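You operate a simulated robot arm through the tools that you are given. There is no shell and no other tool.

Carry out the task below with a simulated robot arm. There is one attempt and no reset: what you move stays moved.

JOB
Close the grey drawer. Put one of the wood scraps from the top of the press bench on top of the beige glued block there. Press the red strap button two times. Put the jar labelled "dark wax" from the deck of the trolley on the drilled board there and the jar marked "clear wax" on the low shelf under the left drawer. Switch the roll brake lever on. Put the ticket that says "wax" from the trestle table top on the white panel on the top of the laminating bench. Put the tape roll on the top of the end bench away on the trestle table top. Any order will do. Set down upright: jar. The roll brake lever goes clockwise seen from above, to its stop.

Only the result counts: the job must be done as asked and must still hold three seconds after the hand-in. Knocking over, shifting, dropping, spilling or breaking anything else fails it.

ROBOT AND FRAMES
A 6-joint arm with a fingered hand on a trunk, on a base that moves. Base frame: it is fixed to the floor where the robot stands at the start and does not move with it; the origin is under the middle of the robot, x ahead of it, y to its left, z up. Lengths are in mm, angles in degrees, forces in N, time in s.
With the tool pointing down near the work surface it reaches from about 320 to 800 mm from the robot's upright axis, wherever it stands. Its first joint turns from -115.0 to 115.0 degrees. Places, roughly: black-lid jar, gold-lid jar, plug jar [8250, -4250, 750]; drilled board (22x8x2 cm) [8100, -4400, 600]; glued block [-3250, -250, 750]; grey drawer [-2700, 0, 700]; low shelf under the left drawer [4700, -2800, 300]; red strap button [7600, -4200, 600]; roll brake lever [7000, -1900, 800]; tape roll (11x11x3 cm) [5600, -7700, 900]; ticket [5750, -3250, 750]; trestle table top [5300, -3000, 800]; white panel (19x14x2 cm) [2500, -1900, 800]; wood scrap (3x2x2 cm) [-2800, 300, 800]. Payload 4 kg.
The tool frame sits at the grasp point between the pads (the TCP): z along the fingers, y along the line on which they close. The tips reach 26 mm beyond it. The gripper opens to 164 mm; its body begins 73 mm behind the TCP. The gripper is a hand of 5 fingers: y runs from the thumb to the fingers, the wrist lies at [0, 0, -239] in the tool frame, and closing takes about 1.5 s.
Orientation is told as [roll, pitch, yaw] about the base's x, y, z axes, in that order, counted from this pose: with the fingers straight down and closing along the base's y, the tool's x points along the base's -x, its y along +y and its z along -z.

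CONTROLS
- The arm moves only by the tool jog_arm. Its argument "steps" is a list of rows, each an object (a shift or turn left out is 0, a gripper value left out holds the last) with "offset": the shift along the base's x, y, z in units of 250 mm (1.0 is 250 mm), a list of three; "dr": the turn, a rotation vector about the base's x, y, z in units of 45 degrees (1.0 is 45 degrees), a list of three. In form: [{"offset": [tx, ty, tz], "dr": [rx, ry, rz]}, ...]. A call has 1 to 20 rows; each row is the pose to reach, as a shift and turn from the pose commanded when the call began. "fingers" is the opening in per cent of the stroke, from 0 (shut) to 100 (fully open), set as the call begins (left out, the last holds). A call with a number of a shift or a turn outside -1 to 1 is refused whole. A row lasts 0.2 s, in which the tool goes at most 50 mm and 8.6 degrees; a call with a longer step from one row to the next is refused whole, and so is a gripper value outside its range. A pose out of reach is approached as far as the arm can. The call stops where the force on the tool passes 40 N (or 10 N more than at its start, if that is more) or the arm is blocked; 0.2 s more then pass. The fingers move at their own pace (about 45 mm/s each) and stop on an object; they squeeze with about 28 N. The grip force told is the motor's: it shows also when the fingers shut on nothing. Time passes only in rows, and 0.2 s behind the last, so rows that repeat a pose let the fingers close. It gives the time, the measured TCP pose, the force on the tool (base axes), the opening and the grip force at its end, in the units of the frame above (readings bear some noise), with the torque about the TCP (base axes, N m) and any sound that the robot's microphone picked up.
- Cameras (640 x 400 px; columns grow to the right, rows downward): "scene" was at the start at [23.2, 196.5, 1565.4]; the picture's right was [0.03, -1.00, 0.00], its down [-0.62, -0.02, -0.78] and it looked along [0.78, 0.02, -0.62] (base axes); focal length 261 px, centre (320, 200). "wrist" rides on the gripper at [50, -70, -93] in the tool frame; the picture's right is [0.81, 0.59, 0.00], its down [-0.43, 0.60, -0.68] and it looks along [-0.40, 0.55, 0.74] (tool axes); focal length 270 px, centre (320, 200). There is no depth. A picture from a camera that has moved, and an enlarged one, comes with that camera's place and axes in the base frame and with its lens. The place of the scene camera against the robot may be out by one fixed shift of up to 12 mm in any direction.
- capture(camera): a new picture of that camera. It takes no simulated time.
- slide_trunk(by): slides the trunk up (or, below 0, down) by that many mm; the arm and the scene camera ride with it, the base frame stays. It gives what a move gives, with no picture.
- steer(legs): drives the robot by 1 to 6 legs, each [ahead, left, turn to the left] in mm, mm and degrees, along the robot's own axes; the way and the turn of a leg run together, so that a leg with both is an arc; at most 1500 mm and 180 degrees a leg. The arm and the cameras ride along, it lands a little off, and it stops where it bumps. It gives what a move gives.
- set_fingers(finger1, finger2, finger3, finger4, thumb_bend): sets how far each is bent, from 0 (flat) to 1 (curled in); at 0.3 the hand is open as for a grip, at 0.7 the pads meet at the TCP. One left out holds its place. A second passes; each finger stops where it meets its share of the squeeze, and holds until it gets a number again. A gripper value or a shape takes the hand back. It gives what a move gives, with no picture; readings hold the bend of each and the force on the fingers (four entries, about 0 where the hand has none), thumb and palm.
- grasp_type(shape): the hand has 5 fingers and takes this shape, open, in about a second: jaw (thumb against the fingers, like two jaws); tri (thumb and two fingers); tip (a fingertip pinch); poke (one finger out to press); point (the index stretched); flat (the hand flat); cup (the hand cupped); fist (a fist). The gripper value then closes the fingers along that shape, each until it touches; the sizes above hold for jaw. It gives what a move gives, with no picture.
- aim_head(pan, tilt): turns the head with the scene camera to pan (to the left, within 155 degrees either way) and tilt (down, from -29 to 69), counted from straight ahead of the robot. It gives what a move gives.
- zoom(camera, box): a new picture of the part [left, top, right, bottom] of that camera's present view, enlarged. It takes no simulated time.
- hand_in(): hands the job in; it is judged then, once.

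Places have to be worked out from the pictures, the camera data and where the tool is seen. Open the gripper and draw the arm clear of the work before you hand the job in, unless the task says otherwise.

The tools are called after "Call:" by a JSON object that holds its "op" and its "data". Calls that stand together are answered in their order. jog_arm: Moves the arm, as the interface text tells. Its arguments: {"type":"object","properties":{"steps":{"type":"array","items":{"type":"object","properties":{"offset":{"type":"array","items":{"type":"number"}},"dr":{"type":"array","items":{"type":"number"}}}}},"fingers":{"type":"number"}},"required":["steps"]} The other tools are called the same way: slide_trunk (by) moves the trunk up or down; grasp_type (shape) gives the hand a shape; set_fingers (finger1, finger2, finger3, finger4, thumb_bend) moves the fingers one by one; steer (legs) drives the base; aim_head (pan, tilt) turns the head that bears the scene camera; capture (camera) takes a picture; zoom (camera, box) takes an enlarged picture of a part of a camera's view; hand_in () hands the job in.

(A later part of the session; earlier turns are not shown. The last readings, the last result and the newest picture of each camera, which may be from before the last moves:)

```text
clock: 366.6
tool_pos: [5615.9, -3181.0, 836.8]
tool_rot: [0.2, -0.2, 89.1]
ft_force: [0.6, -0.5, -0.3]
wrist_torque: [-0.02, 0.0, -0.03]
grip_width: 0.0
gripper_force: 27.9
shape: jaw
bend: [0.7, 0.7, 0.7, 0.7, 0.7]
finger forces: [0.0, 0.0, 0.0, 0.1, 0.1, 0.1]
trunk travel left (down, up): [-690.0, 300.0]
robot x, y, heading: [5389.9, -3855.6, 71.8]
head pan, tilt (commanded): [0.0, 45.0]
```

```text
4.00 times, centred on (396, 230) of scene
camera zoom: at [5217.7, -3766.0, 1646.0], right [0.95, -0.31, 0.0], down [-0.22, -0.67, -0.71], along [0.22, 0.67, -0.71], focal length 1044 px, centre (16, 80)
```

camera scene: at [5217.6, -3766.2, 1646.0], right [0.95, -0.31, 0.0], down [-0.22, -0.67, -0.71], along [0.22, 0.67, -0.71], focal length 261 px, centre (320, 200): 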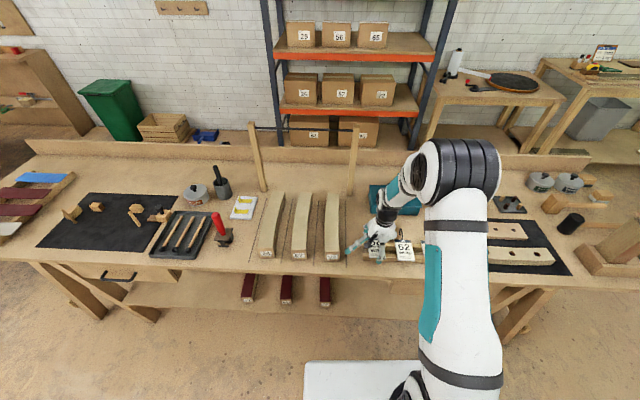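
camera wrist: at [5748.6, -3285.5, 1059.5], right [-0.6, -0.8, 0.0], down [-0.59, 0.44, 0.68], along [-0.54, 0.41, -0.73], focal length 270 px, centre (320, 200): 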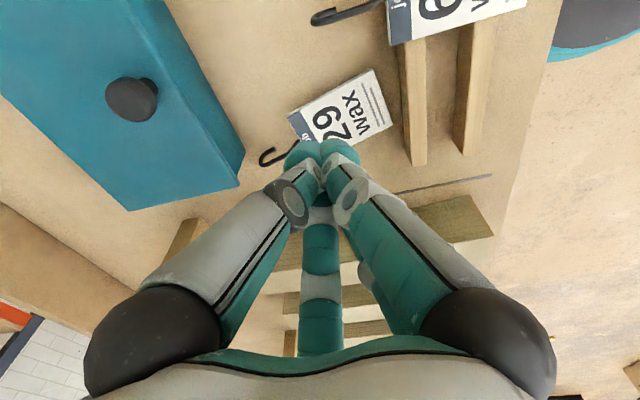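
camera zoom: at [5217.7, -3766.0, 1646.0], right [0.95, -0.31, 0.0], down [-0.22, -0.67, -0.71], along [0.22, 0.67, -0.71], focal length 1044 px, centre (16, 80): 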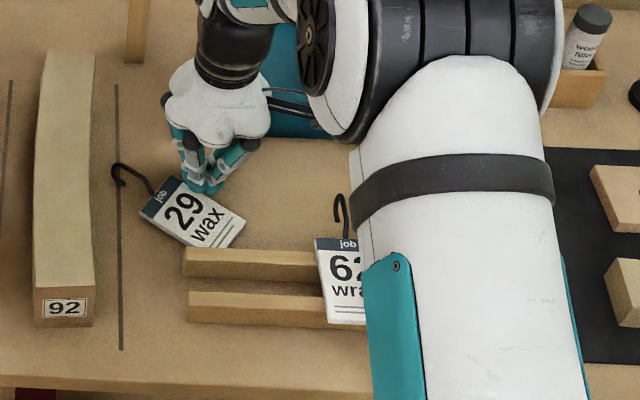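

The ticket now lies in the freer area, axis heading about 129°. I raise, rotate the hand to close across its width, and prepare the fingers (1 and 4 straight, 2/3 and thumb partly open).

Call:
{"op": "jog_arm", "data": {"steps": [{"offset": [0.02, 0, 0.08]}, {"offset": [0.04, -0.02, 0.24]}, {"offset": [0.04, -0.04, 0.4], "dr": [0, 0, 0.15]}, {"offset": [0.0, -0.07, 0.52], "dr": [0, 0, 0.3]}, {"offset": [-0.06, -0.1, 0.6], "dr": [0, 0, 0.45]}, {"offset": [-0.136, -0.108, 0.62], "dr": [0, 0, 0.6]}, {"offset": [-0.136, -0.108, 0.62], "dr": [0, 0, 0.75]}, {"offset": [-0.136, -0.108, 0.62], "dr": [0, 0, 0.889]}]}}

Call:
{"op": "grasp_type", "data": {"shape": "tip"}}

Call:
{"op": "set_fingers", "data": {"finger1": 0, "finger2": 0.42, "finger3": 0.42, "finger4": 0, "thumb_bend": 0.55}}

Call:
{"op": "capture", "data": {"camera": "wrist"}}

Call:
{"op": "zoom", "data": {"camera": "scene", "box": [340, 180, 452, 280]}}

```text
clock: 368.4
tool_pos: [5581.1, -3206.2, 991.8]
tool_rot: [0.2, -0.1, 129.1]
ft_force: [0.0, 0.6, -0.7]
wrist_torque: [-0.01, -0.01, -0.01]
grip_width: 0.1
gripper_force: 27.1
shape: jaw
bend: [0.7, 0.7, 0.7, 0.7, 0.7]
finger forces: [0.0, 0.0, 0.0, 0.0, 0.0, 0.0]
trunk travel left (down, up): [-690.0, 300.0]
robot x, y, heading: [5387.2, -3848.7, 72.1]
head pan, tilt (commanded): [0.0, 45.0]
```

```text
clock: 369.3
tool_pos: [5580.6, -3206.4, 991.9]
tool_rot: [0.3, 0.0, 129.1]
ft_force: [-0.1, -0.1, -0.8]
wrist_torque: [-0.02, 0.0, 0.02]
grip_width: 164.1
gripper_force: 0.1
shape: tip
bend: [0.14, 0.3, 0.3, 0.14, 0.3]
finger forces: [0.0, 0.1, 0.0, 0.1, 0.1, 0.0]
trunk travel left (down, up): [-690.0, 300.0]
robot x, y, heading: [5391.2, -3853.5, 72.2]
head pan, tilt (commanded): [0.0, 45.0]
```

```text
clock: 370.3
tool_pos: [5580.7, -3206.4, 992.1]
tool_rot: [0.3, -0.2, 129.2]
ft_force: [0.2, 0.7, -0.1]
wrist_torque: [-0.03, -0.02, 0.0]
grip_width: 99.3
gripper_force: 0.2
shape: fingers
bend: [0.01, 0.42, 0.42, 0.01, 0.55]
finger forces: [0.1, 0.0, 0.1, 0.1, 0.0, 0.1]
trunk travel left (down, up): [-690.0, 300.0]
robot x, y, heading: [5393.5, -3852.2, 72.0]
head pan, tilt (commanded): [0.0, 45.0]
```

```text
taken
camera wrist: at [5667.6, -3200.8, 1086.0], right [0.05, -1.0, 0.0], down [-0.73, -0.04, 0.68], along [-0.68, -0.04, -0.73], focal length 270 px, centre (320, 200)
```

wrist: 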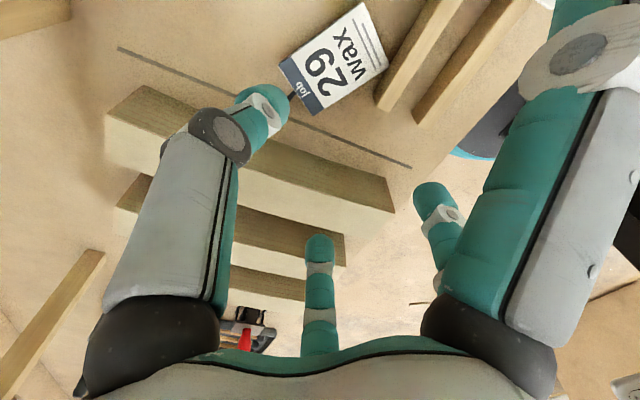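

```text
4.00 times, centred on (396, 230) of scene
camera zoom: at [5217.8, -3766.0, 1646.0], right [0.95, -0.31, 0.0], down [-0.22, -0.67, -0.71], along [0.22, 0.67, -0.71], focal length 1044 px, centre (16, 80)
```

zoom: 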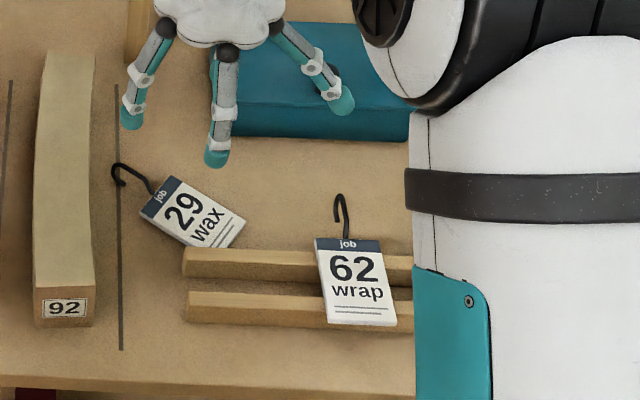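

I fine-tune: yaw 126.7°, TCP (5584, -3210), and descend to 40 mm above grasp height to check.

Call:
{"op": "jog_arm", "data": {"steps": [{"offset": [0.013, -0.014, -0.1], "dr": [0, 0, -0.053]}, {"offset": [0.013, -0.014, -0.28], "dr": [0, 0, -0.053]}, {"offset": [0.013, -0.014, -0.46], "dr": [0, 0, -0.053]}, {"offset": [0.013, -0.014, -0.52], "dr": [0, 0, -0.053]}]}}

Call:
{"op": "capture", "data": {"camera": "wrist"}}

Call:
{"op": "zoom", "data": {"camera": "scene", "box": [340, 180, 452, 280]}}

```text
clock: 371.3
tool_pos: [5584.5, -3208.8, 863.0]
tool_rot: [0.1, -0.3, 126.8]
ft_force: [1.4, 1.6, 15.4]
wrist_torque: [-0.93, 0.34, -0.01]
grip_width: 99.3
gripper_force: 6.8
shape: fingers
bend: [0.01, 0.41, 0.42, 0.01, 0.55]
finger forces: [0.0, 15.0, 0.0, 0.1, 0.0, 0.0]
trunk travel left (down, up): [-690.0, 300.0]
robot x, y, heading: [5389.1, -3850.2, 72.0]
head pan, tilt (commanded): [0.0, 45.0]
```

```text
taken
camera wrist: at [5671.0, -3207.6, 956.9], right [0.01, -1.0, 0.0], down [-0.73, -0.01, 0.68], along [-0.68, -0.01, -0.73], focal length 270 px, centre (320, 200)
```

wrist: 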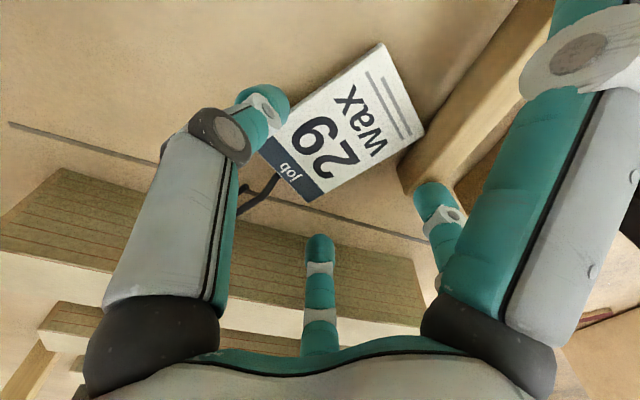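

```text
4.00 times, centred on (396, 230) of scene
camera zoom: at [5217.4, -3767.4, 1646.4], right [0.95, -0.31, 0.0], down [-0.22, -0.67, -0.71], along [0.22, 0.67, -0.71], focal length 1044 px, centre (16, 80)
```

zoom: 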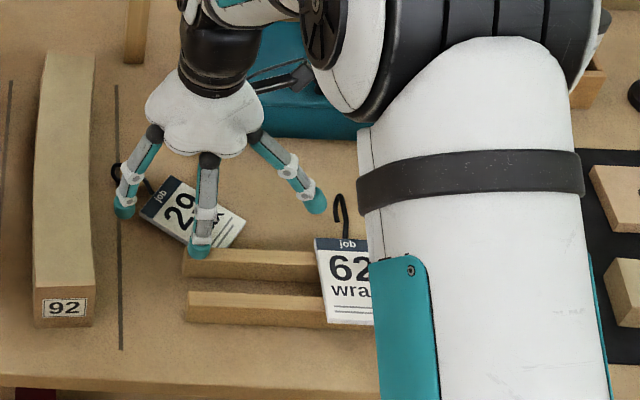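

Finger 2 came down on the rear rail, so I lift straight off. A hook pinch from this side with finger 1 curled away avoids rail, box and block; I turn the hand for that.

Call:
{"op": "jog_arm", "data": {"steps": [{"offset": [0, 0, 0.06]}, {"offset": [0, 0, 0.2]}, {"offset": [0, 0, 0.36]}, {"offset": [0, 0, 0.5]}]}}

Call:
{"op": "jog_arm", "data": {"steps": [{"dr": [0, 0, -0.19]}, {"dr": [0, 0, -0.38]}, {"dr": [0, 0, -0.57]}, {"dr": [0, 0, -0.76]}, {"dr": [0, 0, -0.95]}]}}

Call:
{"op": "jog_arm", "data": {"steps": [{"dr": [0, 0, -0.19]}, {"dr": [0, 0, -0.38]}, {"dr": [0, 0, -0.57]}, {"dr": [0, 0, -0.76]}, {"dr": [0, 0, -0.95]}]}}

Call:
{"op": "jog_arm", "data": {"steps": [{"dr": [0, 0, -0.19]}, {"dr": [0, 0, -0.38]}, {"dr": [0, 0, -0.57]}, {"dr": [0, 0, -0.76]}, {"dr": [0, 0, -0.95]}]}}

Call:
{"op": "jog_arm", "data": {"steps": [{"offset": [-0.06, 0.08, 0], "dr": [0, 0, -0.19]}, {"offset": [-0.125, 0.172, 0], "dr": [0, 0, -0.38]}, {"offset": [-0.125, 0.172, 0], "dr": [0, 0, -0.57]}, {"offset": [-0.125, 0.172, 0], "dr": [0, 0, -0.76]}, {"offset": [-0.125, 0.172, 0], "dr": [0, 0, -0.81]}]}}

Call:
{"op": "set_fingers", "data": {"finger1": 1, "finger2": 0.4, "finger3": 0.4, "finger4": 0, "thumb_bend": 0.55}}

Call:
{"op": "set_fingers", "data": {"finger1": 1}}

Call:
{"op": "capture", "data": {"camera": "wrist"}}

Call:
{"op": "zoom", "data": {"camera": "scene", "box": [340, 180, 452, 280]}}

```text
clock: 372.3
tool_pos: [5581.2, -3210.5, 986.7]
tool_rot: [0.2, -0.1, 126.7]
ft_force: [0.4, -0.7, -0.5]
wrist_torque: [0.02, 0.01, 0.03]
grip_width: 99.4
gripper_force: 0.0
shape: fingers
bend: [0.01, 0.42, 0.42, 0.01, 0.55]
finger forces: [0.0, 0.1, 0.0, 0.0, 0.0, 0.0]
trunk travel left (down, up): [-690.0, 300.0]
robot x, y, heading: [5390.8, -3851.9, 71.8]
head pan, tilt (commanded): [0.0, 45.0]
```

```text
clock: 373.5
tool_pos: [5583.6, -3211.2, 986.3]
tool_rot: [0.1, 0.0, 83.7]
ft_force: [-0.3, 0.9, -0.2]
wrist_torque: [0.01, 0.0, 0.0]
grip_width: 99.3
gripper_force: 0.1
shape: fingers
bend: [0.01, 0.42, 0.42, 0.01, 0.55]
finger forces: [0.0, 0.0, 0.0, 0.0, 0.1, 0.0]
trunk travel left (down, up): [-690.0, 300.0]
robot x, y, heading: [5391.5, -3855.3, 71.8]
head pan, tilt (commanded): [0.0, 45.0]
```

```text
clock: 374.7
tool_pos: [5583.2, -3211.0, 986.6]
tool_rot: [0.3, -0.1, 41.1]
ft_force: [0.6, -0.6, 0.0]
wrist_torque: [-0.03, 0.04, 0.0]
grip_width: 99.4
gripper_force: 0.0
shape: fingers
bend: [0.01, 0.42, 0.42, 0.01, 0.55]
finger forces: [0.1, 0.0, 0.1, 0.1, 0.0, 0.0]
trunk travel left (down, up): [-690.0, 300.0]
robot x, y, heading: [5389.0, -3851.1, 72.2]
head pan, tilt (commanded): [0.0, 45.0]
```

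```text
clock: 375.9
tool_pos: [5583.1, -3211.2, 986.4]
tool_rot: [0.2, -0.2, -1.6]
ft_force: [-0.2, -0.5, 0.3]
wrist_torque: [0.05, -0.04, 0.01]
grip_width: 99.3
gripper_force: 0.0
shape: fingers
bend: [0.01, 0.42, 0.42, 0.01, 0.55]
finger forces: [0.0, 0.0, 0.1, 0.0, 0.1, 0.1]
trunk travel left (down, up): [-690.0, 300.0]
robot x, y, heading: [5388.9, -3854.3, 72.3]
head pan, tilt (commanded): [0.0, 45.0]
```

```text
clock: 377.1
tool_pos: [5552.8, -3167.5, 986.0]
tool_rot: [0.1, 0.0, -38.0]
ft_force: [-0.2, 0.8, 0.0]
wrist_torque: [0.02, -0.04, 0.02]
grip_width: 99.2
gripper_force: 0.2
shape: fingers
bend: [0.01, 0.42, 0.42, 0.01, 0.55]
finger forces: [0.0, 0.0, 0.0, 0.0, 0.1, 0.0]
trunk travel left (down, up): [-690.0, 300.0]
robot x, y, heading: [5389.7, -3854.8, 72.0]
head pan, tilt (commanded): [0.0, 45.0]
```

```text
clock: 378.1
tool_pos: [5553.3, -3167.8, 984.7]
tool_rot: [0.2, -0.1, -38.0]
ft_force: [-0.6, 0.3, -0.3]
wrist_torque: [-0.04, 0.02, 0.0]
grip_width: 63.6
gripper_force: 0.0
shape: fingers
bend: [1.0, 0.4, 0.4, 0.01, 0.55]
finger forces: [0.0, 0.0, 0.0, 0.0, 0.0, 0.0]
trunk travel left (down, up): [-690.0, 300.0]
robot x, y, heading: [5389.0, -3851.2, 72.0]
head pan, tilt (commanded): [0.0, 45.0]
```

```text
clock: 379.1
tool_pos: [5552.3, -3168.7, 986.5]
tool_rot: [0.2, -0.1, -38.0]
ft_force: [0.0, -0.1, 0.4]
wrist_torque: [0.0, 0.02, 0.0]
grip_width: 63.6
gripper_force: 0.0
shape: fingers
bend: [1.0, 0.4, 0.4, 0.01, 0.55]
finger forces: [0.0, 0.0, 0.1, 0.0, 0.1, 0.1]
trunk travel left (down, up): [-690.0, 300.0]
robot x, y, heading: [5389.5, -3854.1, 71.9]
head pan, tilt (commanded): [0.0, 45.0]
```

```text
taken
camera wrist: at [5469.8, -3192.0, 1080.0], right [-0.28, 0.96, 0.0], down [0.7, 0.2, 0.68], along [0.65, 0.19, -0.73], focal length 270 px, centre (320, 200)
```

wrist: 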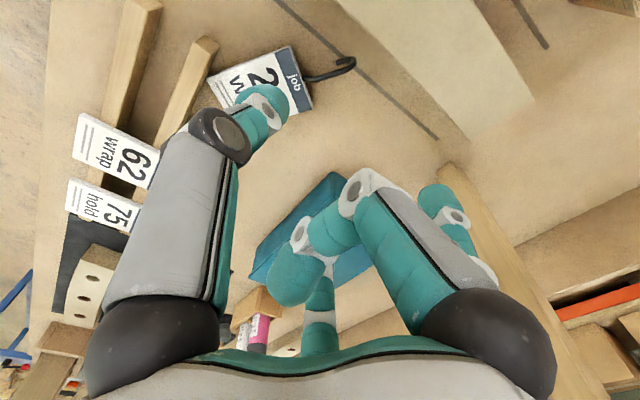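

```text
4.00 times, centred on (396, 230) of scene
camera zoom: at [5217.8, -3766.0, 1646.0], right [0.95, -0.31, 0.0], down [-0.22, -0.67, -0.71], along [0.22, 0.67, -0.71], focal length 1044 px, centre (16, 80)
```

zoom: 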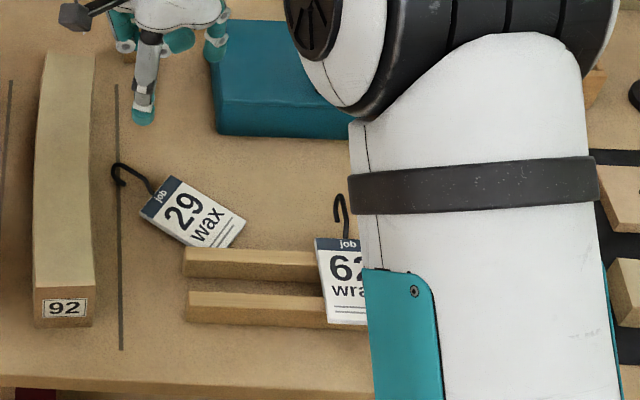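

Finger 1 is curled away. I move over the hook's middle and descend to 900 for a second look to get its height.

Call:
{"op": "jog_arm", "data": {"steps": [{"offset": [-0.02, 0.03, -0.12]}, {"offset": [-0.024, 0.034, -0.28]}, {"offset": [-0.024, 0.034, -0.36]}]}}

Call:
{"op": "capture", "data": {"camera": "wrist"}}

Call:
{"op": "zoom", "data": {"camera": "wrist", "box": [260, 60, 420, 180]}}

Call:
{"op": "zoom", "data": {"camera": "scene", "box": [340, 180, 452, 280]}}

```text
clock: 379.9
tool_pos: [5546.7, -3155.8, 894.6]
tool_rot: [0.2, -0.2, -38.1]
ft_force: [-0.7, 0.6, 0.1]
wrist_torque: [-0.01, 0.01, 0.01]
grip_width: 63.7
gripper_force: 0.2
shape: fingers
bend: [1.0, 0.4, 0.4, 0.01, 0.55]
finger forces: [0.1, 0.1, 0.1, 0.0, 0.0, 0.1]
trunk travel left (down, up): [-690.0, 300.0]
robot x, y, heading: [5394.2, -3851.9, 72.1]
head pan, tilt (commanded): [0.0, 45.0]
```

```text
taken
camera wrist: at [5464.7, -3179.8, 987.3], right [-0.28, 0.96, 0.0], down [0.7, 0.2, 0.68], along [0.65, 0.19, -0.73], focal length 270 px, centre (320, 200)
```

wrist: 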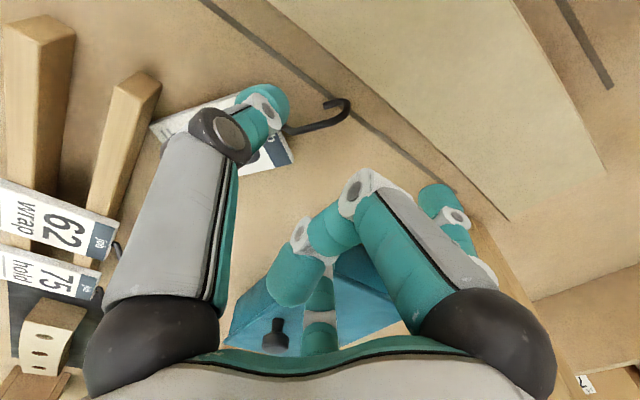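

```text
3.33 times, centred on (340, 120) of wrist
camera zoom: at [5464.7, -3179.8, 987.3], right [-0.28, 0.96, 0.0], down [0.7, 0.2, 0.68], along [0.65, 0.19, -0.73], focal length 901 px, centre (253, 467)
```

zoom: 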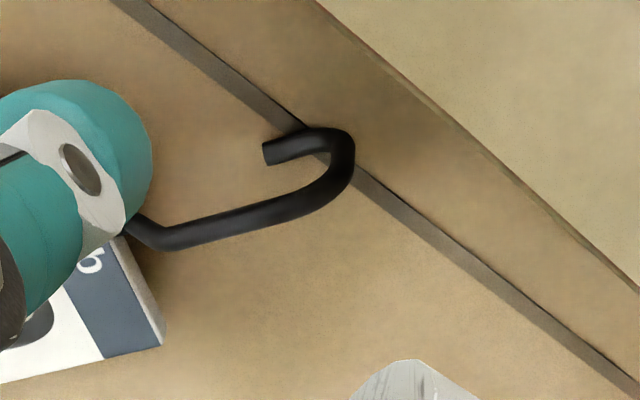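

```text
4.00 times, centred on (396, 230) of scene
camera zoom: at [5217.9, -3765.9, 1646.0], right [0.95, -0.31, 0.0], down [-0.22, -0.67, -0.71], along [0.22, 0.67, -0.71], focal length 1044 px, centre (16, 80)
```

zoom: 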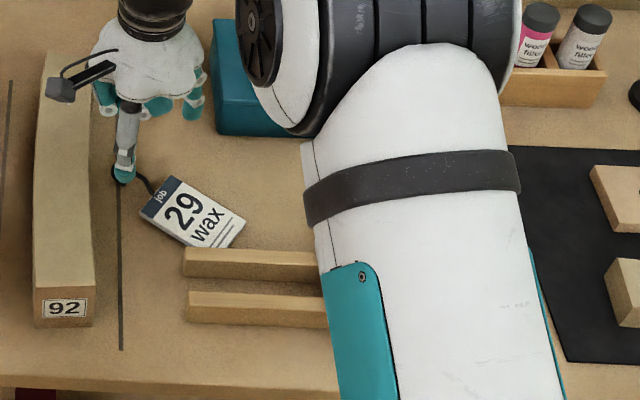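

The hook's vertical U (about 20 mm tall) centres at (5544, -3152). I go down to TCP z≈830 around it.

Call:
{"op": "jog_arm", "data": {"steps": [{"offset": [-0.009, 0.013, -0.12]}, {"offset": [-0.009, 0.013, -0.23]}]}}

Call:
{"op": "jog_arm", "data": {"steps": [{"offset": [0, 0, -0.014]}, {"offset": [0, 0, -0.028]}]}}

Call:
{"op": "capture", "data": {"camera": "wrist"}}

Call:
{"op": "zoom", "data": {"camera": "scene", "box": [340, 180, 452, 280]}}

```text
clock: 380.5
tool_pos: [5546.9, -3155.4, 836.0]
tool_rot: [0.2, -0.2, -38.0]
ft_force: [-0.3, 0.9, -0.6]
wrist_torque: [-0.01, -0.01, -0.01]
grip_width: 63.9
gripper_force: 0.0
shape: fingers
bend: [1.0, 0.4, 0.4, 0.01, 0.55]
finger forces: [0.1, 0.0, 0.0, 0.1, 0.1, 0.0]
trunk travel left (down, up): [-690.0, 300.0]
robot x, y, heading: [5391.6, -3852.2, 72.0]
head pan, tilt (commanded): [0.0, 45.0]
```

```text
clock: 381.1
tool_pos: [5546.0, -3157.0, 834.6]
tool_rot: [0.5, 0.0, -38.0]
ft_force: [1.7, -5.2, 29.4]
wrist_torque: [-1.1, 0.65, 0.21]
grip_width: 63.0
gripper_force: 14.1
shape: fingers
bend: [1.0, 0.4, 0.4, 0.01, 0.55]
finger forces: [0.0, 0.0, 0.0, 0.0, 29.4, 0.0]
trunk travel left (down, up): [-690.0, 300.0]
robot x, y, heading: [5393.3, -3851.5, 71.9]
head pan, tilt (commanded): [0.0, 45.0]
```

```text
taken
camera wrist: at [5463.6, -3180.6, 928.5], right [-0.28, 0.96, 0.01], down [0.7, 0.2, 0.68], along [0.65, 0.19, -0.73], focal length 270 px, centre (320, 200)
```

wrist: 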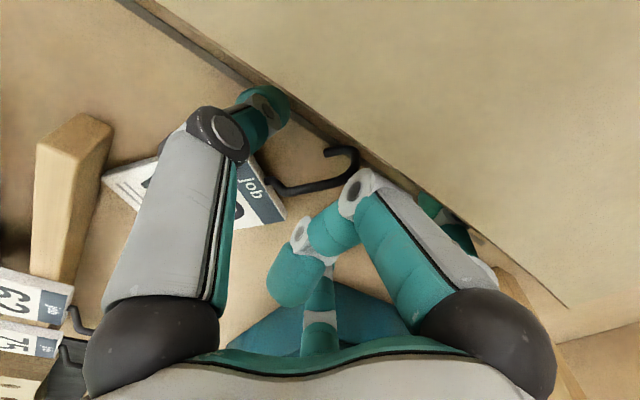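

```text
4.00 times, centred on (396, 230) of scene
camera zoom: at [5217.4, -3769.8, 1646.7], right [0.95, -0.31, 0.0], down [-0.22, -0.67, -0.71], along [0.22, 0.67, -0.71], focal length 1044 px, centre (16, 80)
```

zoom: 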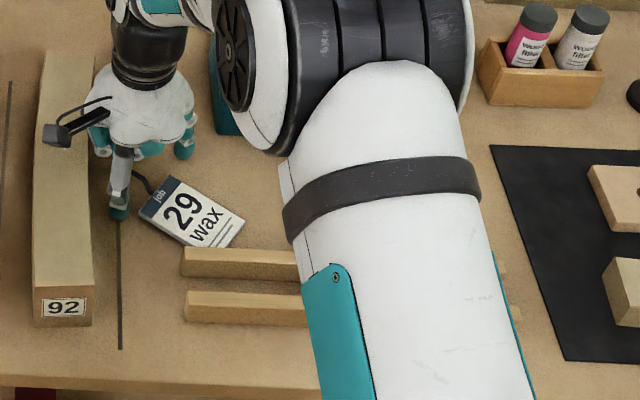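

The thumb touched the table (it hangs lower when open). I raise to about 838, close the thumb partway, then lower again.

Call:
{"op": "jog_arm", "data": {"steps": [{"offset": [-0.006, 0.012, 0.034]}]}}

Call:
{"op": "set_fingers", "data": {"thumb_bend": 0.64, "finger2": 0.5, "finger3": 0.5}}

Call:
{"op": "jog_arm", "data": {"steps": [{"offset": [0, 0, -0.012]}, {"offset": [0, 0, -0.024]}]}}

Call:
{"op": "capture", "data": {"camera": "wrist"}}

```text
clock: 381.5
tool_pos: [5542.1, -3153.3, 839.1]
tool_rot: [0.1, -0.2, -37.9]
ft_force: [0.5, -0.4, 0.2]
wrist_torque: [0.05, 0.0, 0.04]
grip_width: 64.0
gripper_force: 0.1
shape: fingers
bend: [1.0, 0.4, 0.4, 0.01, 0.55]
finger forces: [0.2, 0.1, 0.0, 0.0, 0.0, 0.0]
trunk travel left (down, up): [-690.0, 300.0]
robot x, y, heading: [5391.0, -3852.6, 71.9]
head pan, tilt (commanded): [0.0, 45.0]
```

```text
clock: 382.5
tool_pos: [5543.1, -3154.3, 840.2]
tool_rot: [0.2, -0.1, -37.9]
ft_force: [-0.7, -0.2, 0.5]
wrist_torque: [-0.02, 0.0, -0.03]
grip_width: 52.1
gripper_force: 0.0
shape: fingers
bend: [1.0, 0.5, 0.5, 0.01, 0.64]
finger forces: [0.0, 0.0, 0.1, 0.1, 0.1, 0.0]
trunk travel left (down, up): [-690.0, 300.0]
robot x, y, heading: [5389.7, -3851.4, 72.1]
head pan, tilt (commanded): [0.0, 45.0]
```

```text
clock: 383.1
tool_pos: [5543.1, -3154.8, 835.1]
tool_rot: [0.3, 0.0, -38.0]
ft_force: [1.7, -1.2, 4.3]
wrist_torque: [0.18, 0.12, -0.04]
grip_width: 52.8
gripper_force: 2.5
shape: fingers
bend: [1.0, 0.5, 0.5, 0.01, 0.64]
finger forces: [3.0, 2.3, 0.6, 0.0, 0.1, 0.0]
trunk travel left (down, up): [-690.0, 300.0]
robot x, y, heading: [5389.2, -3850.3, 71.9]
head pan, tilt (commanded): [0.0, 45.0]
```

```text
taken
camera wrist: at [5460.8, -3177.1, 929.0], right [-0.28, 0.96, 0.0], down [0.7, 0.2, 0.68], along [0.65, 0.19, -0.73], focal length 270 px, centre (320, 200)
```

wrist: 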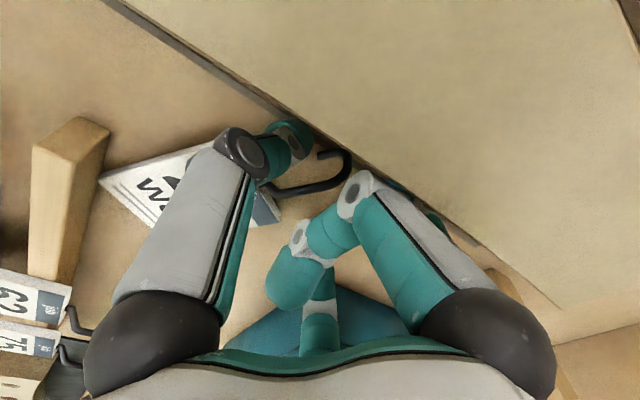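

Finger 1 touches the block edge here. While my thumb is beside the hook, I rise a little and drag the hook to the right, away from the block.

Call:
{"op": "jog_arm", "data": {"steps": [{"offset": [0, 0, 0.014]}, {"offset": [0.03, 0.012, 0.014]}, {"offset": [0.07, 0.028, 0.014]}, {"offset": [0.11, 0.044, 0.014]}, {"offset": [0.15, 0.06, 0.014]}, {"offset": [0.19, 0.076, 0.014]}, {"offset": [0.22, 0.09, 0.014]}]}}

Call:
{"op": "capture", "data": {"camera": "wrist"}}

Call:
{"op": "zoom", "data": {"camera": "scene", "box": [340, 180, 452, 280]}}

```text
clock: 384.7
tool_pos: [5597.6, -3129.5, 838.0]
tool_rot: [0.2, -0.1, -38.1]
ft_force: [-0.3, 0.9, 0.5]
wrist_torque: [-0.02, -0.02, 0.02]
grip_width: 51.8
gripper_force: 0.2
shape: fingers
bend: [1.0, 0.5, 0.5, 0.01, 0.64]
finger forces: [0.0, 0.0, 0.5, 0.0, 0.0, 0.0]
trunk travel left (down, up): [-690.0, 300.0]
robot x, y, heading: [5388.8, -3852.9, 72.3]
head pan, tilt (commanded): [0.0, 45.0]
```

```text
taken
camera wrist: at [5514.8, -3153.6, 931.8], right [-0.28, 0.96, 0.0], down [0.7, 0.2, 0.68], along [0.65, 0.19, -0.73], focal length 270 px, centre (320, 200)
```

wrist: 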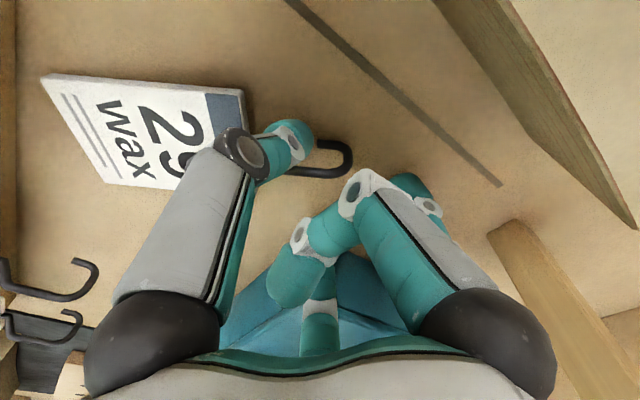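

```text
4.00 times, centred on (396, 230) of scene
camera zoom: at [5217.7, -3765.8, 1646.0], right [0.95, -0.31, 0.0], down [-0.22, -0.67, -0.71], along [0.22, 0.67, -0.71], focal length 1044 px, centre (16, 80)
```

zoom: 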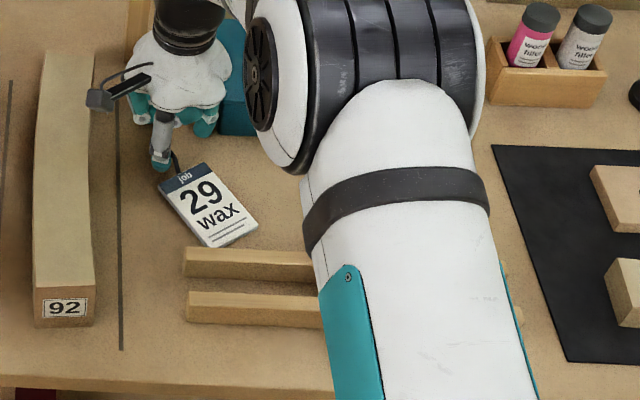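

The hook is now well clear of the block and centred between thumb and fingers. I lower 5 mm and close thumb, finger 2 and finger 3 on it.

Call:
{"op": "jog_arm", "data": {"steps": [{"offset": [0, 0, -0.012]}, {"offset": [0, 0, -0.024]}]}}

Call:
{"op": "set_fingers", "data": {"thumb_bend": 0.75, "finger2": 0.8, "finger3": 0.8}}

Call:
{"op": "capture", "data": {"camera": "wrist"}}

Call:
{"op": "zoom", "data": {"camera": "scene", "box": [350, 190, 430, 260]}}

```text
clock: 385.3
tool_pos: [5598.5, -3130.0, 833.6]
tool_rot: [0.4, 0.1, -38.0]
ft_force: [-1.4, 0.4, 12.7]
wrist_torque: [0.28, -0.5, 0.07]
grip_width: 52.2
gripper_force: 6.7
shape: fingers
bend: [1.0, 0.5, 0.5, 0.01, 0.64]
finger forces: [0.0, 4.7, 9.3, 0.1, 0.1, 0.1]
trunk travel left (down, up): [-690.0, 300.0]
robot x, y, heading: [5389.6, -3852.2, 71.9]
head pan, tilt (commanded): [0.0, 45.0]
```

```text
clock: 386.3
tool_pos: [5597.2, -3130.4, 831.8]
tool_rot: [0.2, 0.0, -38.0]
ft_force: [-0.2, -0.3, 0.3]
wrist_torque: [-0.03, -0.01, 0.01]
grip_width: 37.9
gripper_force: 0.0
shape: fingers
bend: [1.0, 0.68, 0.68, 0.01, 0.75]
finger forces: [0.0, 0.0, 0.1, 0.1, 0.0, 0.1]
trunk travel left (down, up): [-690.0, 300.0]
robot x, y, heading: [5393.6, -3850.8, 72.1]
head pan, tilt (commanded): [0.0, 45.0]
```

```text
taken
camera wrist: at [5515.1, -3154.3, 926.0], right [-0.28, 0.96, 0.0], down [0.7, 0.2, 0.68], along [0.65, 0.19, -0.73], focal length 270 px, centre (320, 200)
```

wrist: 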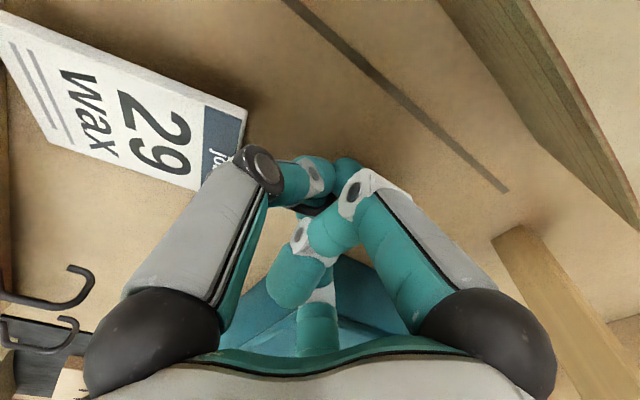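

```text
5.71 times, centred on (390, 225) of scene
camera zoom: at [5217.8, -3765.9, 1646.0], right [0.95, -0.31, 0.0], down [-0.22, -0.67, -0.71], along [0.22, 0.67, -0.71], focal length 1492 px, centre (-80, 57)
```

zoom: 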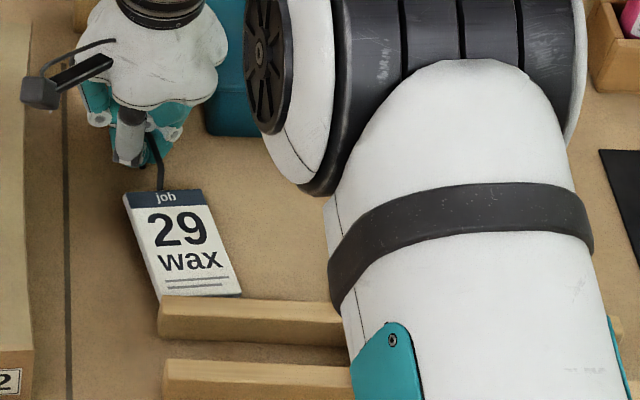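

The fingers closed around the hook and swung the card. I squeeze further.

Call:
{"op": "set_fingers", "data": {"thumb_bend": 0.85, "finger2": 0.95, "finger3": 0.95}}

Call:
{"op": "zoom", "data": {"camera": "wrist", "box": [220, 110, 420, 260]}}

```text
clock: 387.3
tool_pos: [5597.0, -3131.5, 832.6]
tool_rot: [0.2, -0.1, -38.0]
ft_force: [-0.1, -0.4, -0.1]
wrist_torque: [0.01, 0.0, 0.02]
grip_width: 35.7
gripper_force: 0.1
shape: fingers
bend: [1.0, 0.67, 0.72, 0.01, 0.77]
finger forces: [0.0, 0.1, 0.0, 0.1, 0.0, 0.0]
trunk travel left (down, up): [-690.0, 300.0]
robot x, y, heading: [5390.3, -3853.8, 72.1]
head pan, tilt (commanded): [0.0, 45.0]
```

```text
2.67 times, centred on (320, 185) of wrist
camera zoom: at [5515.1, -3154.3, 926.1], right [-0.28, 0.96, 0.0], down [0.7, 0.2, 0.68], along [0.65, 0.19, -0.73], focal length 721 px, centre (320, 240)
```

zoom: 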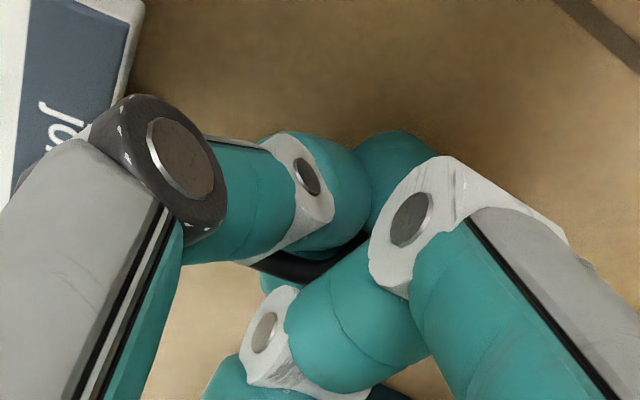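

The wire is enclosed between thumb and fingers. I try lifting 30 mm to see whether the ticket follows.

Call:
{"op": "jog_arm", "data": {"steps": [{"offset": [0, 0, 0.03]}, {"offset": [0, 0, 0.07]}, {"offset": [0, 0, 0.12]}]}}

Call:
{"op": "zoom", "data": {"camera": "scene", "box": [350, 180, 430, 250]}}

Call:
{"op": "capture", "data": {"camera": "wrist"}}

```text
clock: 388.1
tool_pos: [5600.1, -3131.2, 862.6]
tool_rot: [0.1, -0.1, -38.1]
ft_force: [0.1, -0.4, -1.0]
wrist_torque: [0.02, 0.01, -0.02]
grip_width: 35.9
gripper_force: 0.1
shape: fingers
bend: [1.0, 0.72, 0.73, 0.01, 0.77]
finger forces: [0.1, 0.0, 0.1, 0.0, 0.0, 0.0]
trunk travel left (down, up): [-690.0, 300.0]
robot x, y, heading: [5391.2, -3852.6, 72.3]
head pan, tilt (commanded): [0.0, 45.0]
```

```text
5.71 times, centred on (390, 215) of scene
camera zoom: at [5217.8, -3766.2, 1646.0], right [0.95, -0.31, 0.0], down [-0.22, -0.67, -0.71], along [0.22, 0.67, -0.71], focal length 1492 px, centre (-80, 114)
```

zoom: 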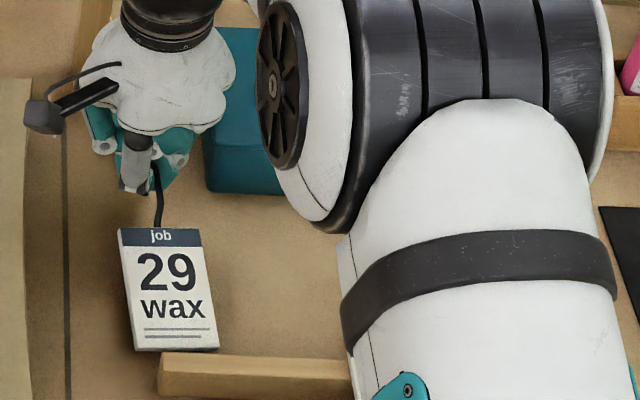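

```text
taken
camera wrist: at [5515.9, -3154.6, 956.6], right [-0.28, 0.96, 0.0], down [0.7, 0.2, 0.68], along [0.65, 0.19, -0.73], focal length 270 px, centre (320, 200)
```

wrist: 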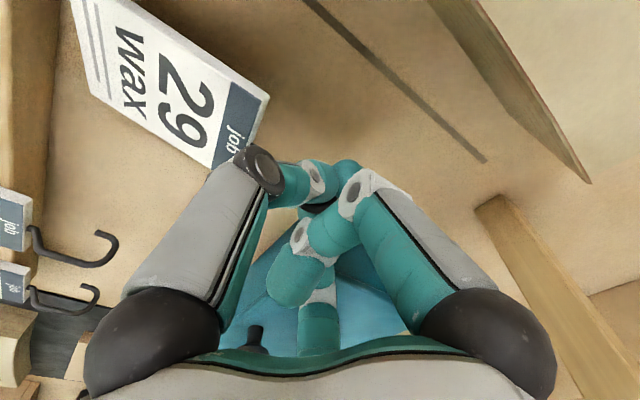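

The ticket is hooked on the closed fingers and its header rises with the hand. I lift further slowly.

Call:
{"op": "jog_arm", "data": {"steps": [{"offset": [0, 0.02, 0.08]}, {"offset": [0, 0.04, 0.16]}, {"offset": [0, 0.04, 0.24]}, {"offset": [0, 0.04, 0.32]}, {"offset": [0, 0.04, 0.4]}, {"offset": [0, 0.04, 0.5]}, {"offset": [0, 0.04, 0.6]}]}}

Call:
{"op": "zoom", "data": {"camera": "scene", "box": [350, 150, 430, 230]}}

Call:
{"op": "capture", "data": {"camera": "wrist"}}

```text
clock: 389.7
tool_pos: [5599.5, -3120.7, 1012.9]
tool_rot: [0.3, -0.1, -38.0]
ft_force: [0.6, -0.5, -0.3]
wrist_torque: [0.01, 0.0, 0.01]
grip_width: 36.2
gripper_force: 0.1
shape: fingers
bend: [1.0, 0.72, 0.73, 0.01, 0.77]
finger forces: [0.1, 0.0, 0.0, 0.0, 0.1, 0.0]
trunk travel left (down, up): [-690.0, 300.0]
robot x, y, heading: [5390.5, -3855.2, 72.0]
head pan, tilt (commanded): [0.0, 45.0]
```

```text
5.00 times, centred on (390, 190) of scene
camera zoom: at [5217.6, -3766.4, 1646.0], right [0.95, -0.31, 0.0], down [-0.22, -0.67, -0.71], along [0.22, 0.67, -0.71], focal length 1306 px, centre (-30, 250)
```

zoom: 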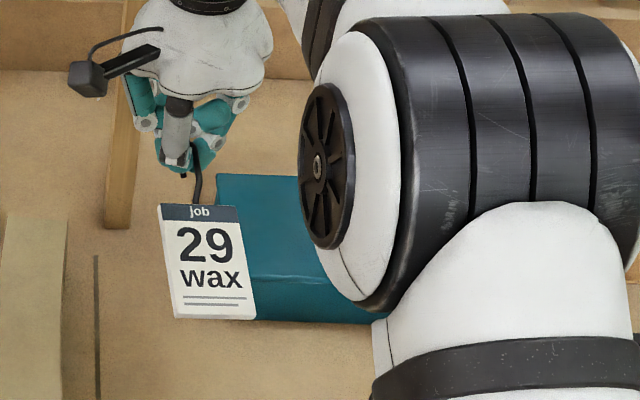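

```text
taken
camera wrist: at [5517.1, -3143.9, 1107.4], right [-0.28, 0.96, 0.0], down [0.7, 0.2, 0.68], along [0.65, 0.19, -0.73], focal length 270 px, centre (320, 200)
```

wrist: 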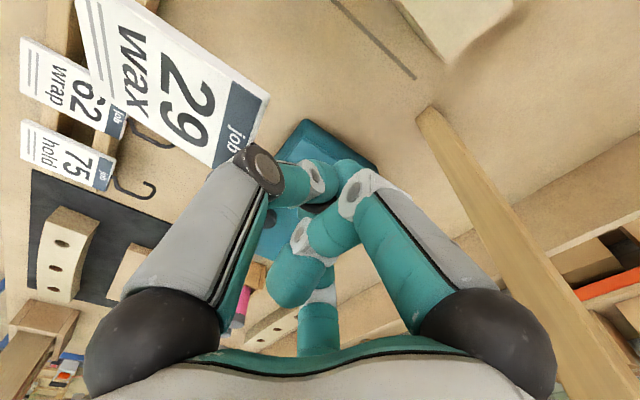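

The ticket hangs securely in the closed fingers, roughly level. I retract the arm gently, keeping it high above the table.

Call:
{"op": "jog_arm", "data": {"steps": [{"offset": [-0.025, -0.077, 0.04]}, {"offset": [-0.06, -0.185, 0.08]}, {"offset": [-0.1, -0.31, 0.12]}, {"offset": [-0.14, -0.43, 0.16]}, {"offset": [-0.18, -0.55, 0.2]}, {"offset": [-0.22, -0.68, 0.2]}, {"offset": [-0.26, -0.8, 0.2]}, {"offset": [-0.3, -0.92, 0.2]}]}}

Call:
{"op": "capture", "data": {"camera": "scene"}}

Call:
{"op": "capture", "data": {"camera": "wrist"}}

```text
clock: 391.5
tool_pos: [5523.8, -3350.4, 1063.1]
tool_rot: [0.3, -0.2, -37.9]
ft_force: [0.2, 0.4, -0.1]
wrist_torque: [0.03, 0.0, 0.04]
grip_width: 35.6
gripper_force: 0.0
shape: fingers
bend: [1.0, 0.72, 0.73, 0.01, 0.77]
finger forces: [0.0, 0.0, 0.0, 0.0, 0.1, 0.1]
trunk travel left (down, up): [-690.0, 300.0]
robot x, y, heading: [5390.2, -3854.2, 71.9]
head pan, tilt (commanded): [0.0, 45.0]
```

```text
taken
camera scene: at [5217.4, -3767.2, 1646.0], right [0.95, -0.31, 0.0], down [-0.22, -0.67, -0.71], along [0.22, 0.67, -0.71], focal length 261 px, centre (320, 200)
```

scene: 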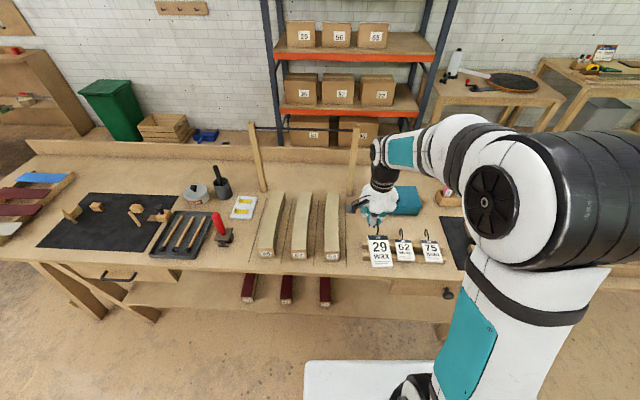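

```text
taken
camera wrist: at [5441.8, -3373.7, 1157.2], right [-0.28, 0.96, 0.0], down [0.7, 0.2, 0.68], along [0.65, 0.19, -0.73], focal length 270 px, centre (320, 200)
```

wrist: 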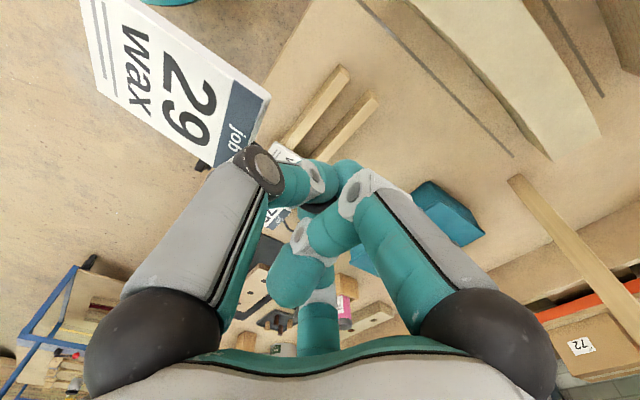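

The ticket stays firmly held. Before strafing to the laminating bench I look left along the path.

Call:
{"op": "aim_head", "data": {"pan": 85, "tilt": 25}}

Call:
{"op": "capture", "data": {"camera": "scene"}}

```text
clock: 393.1
tool_pos: [5524.2, -3348.7, 1063.2]
tool_rot: [0.2, -0.1, -37.9]
ft_force: [0.5, -0.4, 0.4]
wrist_torque: [0.03, -0.01, 0.01]
grip_width: 36.0
gripper_force: 0.0
shape: fingers
bend: [1.0, 0.72, 0.73, 0.01, 0.77]
finger forces: [0.0, 0.0, 0.1, 0.1, 0.0, 0.1]
trunk travel left (down, up): [-690.0, 300.0]
robot x, y, heading: [5391.4, -3855.4, 72.1]
head pan, tilt (commanded): [85.0, 25.0]
```

```text
taken
camera scene: at [5107.8, -3807.4, 1676.6], right [0.39, 0.92, 0.0], down [0.39, -0.17, -0.91], along [-0.83, 0.35, -0.42], focal length 261 px, centre (320, 200)
```

scene: 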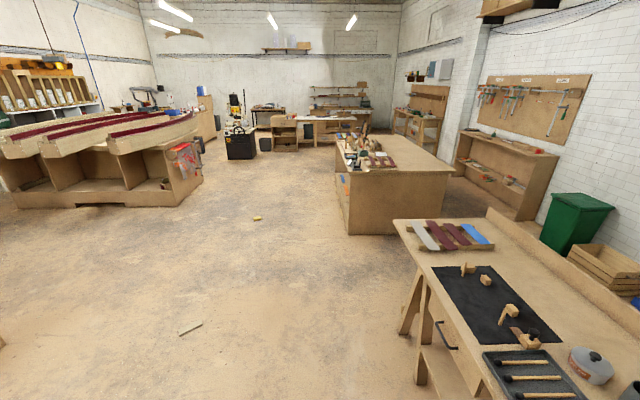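

The lane is clear. I strafe left along to the laminating bench's right side.

Call:
{"op": "steer", "data": {"legs": [[0, 1500, 0], [0, 1500, 0], [0, 300, 0]]}}

Call:
{"op": "aim_head", "data": {"pan": 10, "tilt": 35}}

Call:
{"op": "capture", "data": {"camera": "scene"}}

Call:
{"op": "capture", "data": {"camera": "wrist"}}

```text
clock: 408.9
tool_pos: [2465.7, -2307.4, 1062.7]
tool_rot: [0.2, -0.2, -39.1]
ft_force: [-0.5, -0.1, 0.0]
wrist_torque: [0.01, -0.02, -0.01]
grip_width: 36.1
gripper_force: 0.0
shape: fingers
bend: [1.0, 0.72, 0.74, 0.01, 0.77]
finger forces: [0.1, 0.0, 0.0, 0.0, 0.0, 0.0]
trunk travel left (down, up): [-690.0, 300.0]
robot x, y, heading: [2320.3, -2809.3, 70.9]
head pan, tilt (commanded): [85.0, 25.0]
```

```text
clock: 410.4
tool_pos: [2467.9, -2308.5, 1063.4]
tool_rot: [0.2, -0.1, -39.0]
ft_force: [-0.2, 0.0, 0.2]
wrist_torque: [0.02, -0.01, 0.01]
grip_width: 35.9
gripper_force: 0.1
shape: fingers
bend: [1.0, 0.72, 0.74, 0.01, 0.77]
finger forces: [0.0, 0.0, 0.1, 0.1, 0.0, 0.0]
trunk travel left (down, up): [-690.0, 300.0]
robot x, y, heading: [2322.7, -2809.6, 70.9]
head pan, tilt (commanded): [10.0, 35.0]
```

```text
taken
camera scene: at [2139.1, -2708.9, 1660.8], right [0.99, -0.16, 0.0], down [-0.09, -0.57, -0.82], along [0.13, 0.81, -0.57], focal length 261 px, centre (320, 200)
```

scene: 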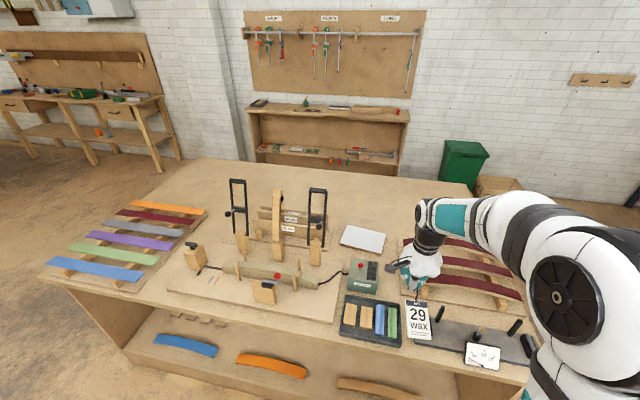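

```text
taken
camera wrist: at [2384.3, -2330.0, 1156.9], right [-0.26, 0.97, 0.0], down [0.71, 0.19, 0.68], along [0.66, 0.17, -0.73], focal length 270 px, centre (320, 200)
```

wrist: 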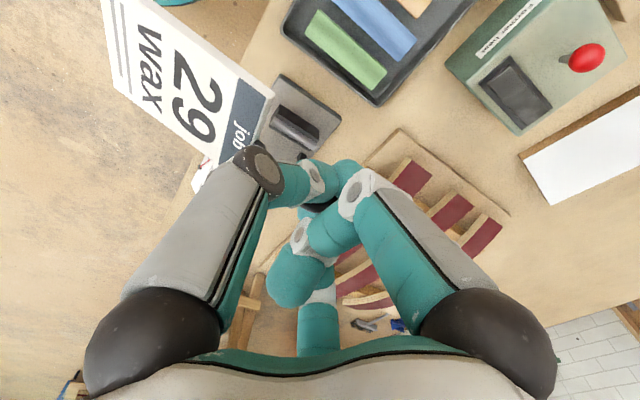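

The white panel is ahead-left, about 415 mm in from the bench edge. I zoom on the held ticket to see its tilt, and on the panel.

Call:
{"op": "zoom", "data": {"camera": "scene", "box": [370, 230, 466, 350]}}

Call:
{"op": "zoom", "data": {"camera": "scene", "box": [290, 200, 450, 300]}}

```text
3.33 times, centred on (418, 290) of scene
camera zoom: at [2139.1, -2708.9, 1660.8], right [0.99, -0.16, 0.0], down [-0.09, -0.57, -0.82], along [0.13, 0.81, -0.57], focal length 870 px, centre (-7, -100)
```

zoom: 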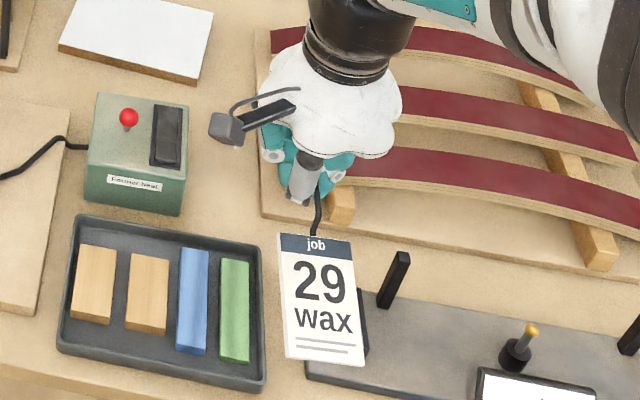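

```text
4.00 times, centred on (370, 250) of scene
camera zoom: at [2139.1, -2708.9, 1660.8], right [0.99, -0.16, 0.0], down [-0.09, -0.57, -0.82], along [0.13, 0.81, -0.57], focal length 1044 px, centre (120, 0)
```

zoom: 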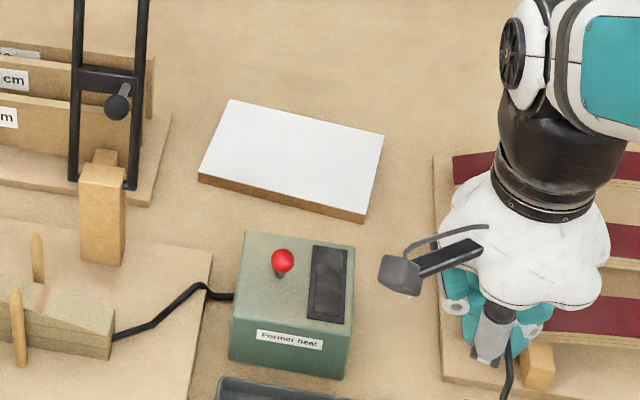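

I worked out the panel: centre (2484, -1865), top z≈812, long axis heading -28°; the card droops about 30°. I rotate the hand so the card will lie along the panel, then drive closer.

Call:
{"op": "jog_arm", "data": {"steps": [{"dr": [0, 0, 0.16]}, {"dr": [0, 0, 0.32]}, {"dr": [0, 0, 0.48]}, {"dr": [0, 0, 0.64]}, {"dr": [0, 0, 0.8]}]}}

Call:
{"op": "jog_arm", "data": {"steps": [{"dr": [0, 0, 0.16]}, {"dr": [0, 0, 0.32]}, {"dr": [0, 0, 0.48]}, {"dr": [0, 0, 0.64]}, {"dr": [0, 0, 0.8]}]}}

Call:
{"op": "steer", "data": {"legs": [[0, 140, 0], [180, 0, 0]]}}

Call:
{"op": "capture", "data": {"camera": "scene"}}

Call:
{"op": "capture", "data": {"camera": "wrist"}}

```text
clock: 411.6
tool_pos: [2466.9, -2307.2, 1063.0]
tool_rot: [0.2, -0.1, -2.9]
ft_force: [-0.1, -0.7, -0.1]
wrist_torque: [0.02, 0.04, 0.01]
grip_width: 35.7
gripper_force: 0.0
shape: fingers
bend: [1.0, 0.72, 0.74, 0.01, 0.77]
finger forces: [0.0, 0.0, 0.0, 0.0, 0.0, 0.0]
trunk travel left (down, up): [-690.0, 300.0]
robot x, y, heading: [2321.4, -2810.2, 70.7]
head pan, tilt (commanded): [10.0, 35.0]
```

```text
clock: 412.8
tool_pos: [2467.7, -2309.4, 1062.7]
tool_rot: [0.1, -0.1, 33.0]
ft_force: [-0.1, 0.1, -0.2]
wrist_torque: [-0.01, 0.03, 0.01]
grip_width: 35.4
gripper_force: 0.1
shape: fingers
bend: [1.0, 0.72, 0.79, 0.01, 0.78]
finger forces: [0.0, 0.0, 0.1, 0.1, 0.1, 0.0]
trunk travel left (down, up): [-690.0, 300.0]
robot x, y, heading: [2323.4, -2806.5, 70.8]
head pan, tilt (commanded): [10.0, 35.0]
```

```text
clock: 415.4
tool_pos: [2390.8, -2095.1, 1063.1]
tool_rot: [0.2, -0.1, 32.9]
ft_force: [0.8, 0.4, 0.0]
wrist_torque: [-0.02, 0.0, 0.01]
grip_width: 35.6
gripper_force: 0.0
shape: fingers
bend: [1.0, 0.72, 0.8, 0.01, 0.78]
finger forces: [0.0, 0.1, 0.0, 0.0, 0.0, 0.0]
trunk travel left (down, up): [-690.0, 300.0]
robot x, y, heading: [2244.1, -2595.7, 70.8]
head pan, tilt (commanded): [10.0, 35.0]
stopped in leg 2: the robot was blocked; the commanded pose is now the measured one
```

```text
taken
camera scene: at [2063.3, -2496.3, 1660.8], right [0.99, -0.16, 0.0], down [-0.09, -0.57, -0.82], along [0.13, 0.81, -0.57], focal length 261 px, centre (320, 200)
```

scene: 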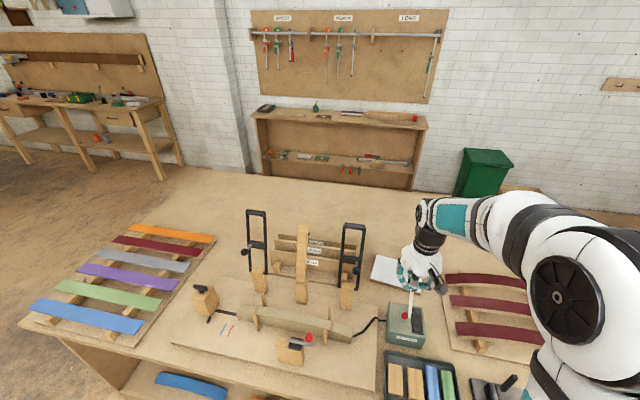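

```text
taken
camera wrist: at [2387.2, -2181.3, 1156.8], right [-1.0, 0.05, 0.0], down [0.04, 0.73, 0.68], along [0.04, 0.68, -0.73], focal length 270 px, centre (320, 200)
```

wrist: 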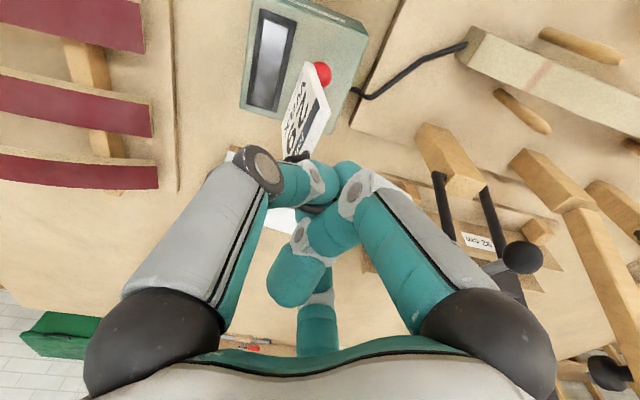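

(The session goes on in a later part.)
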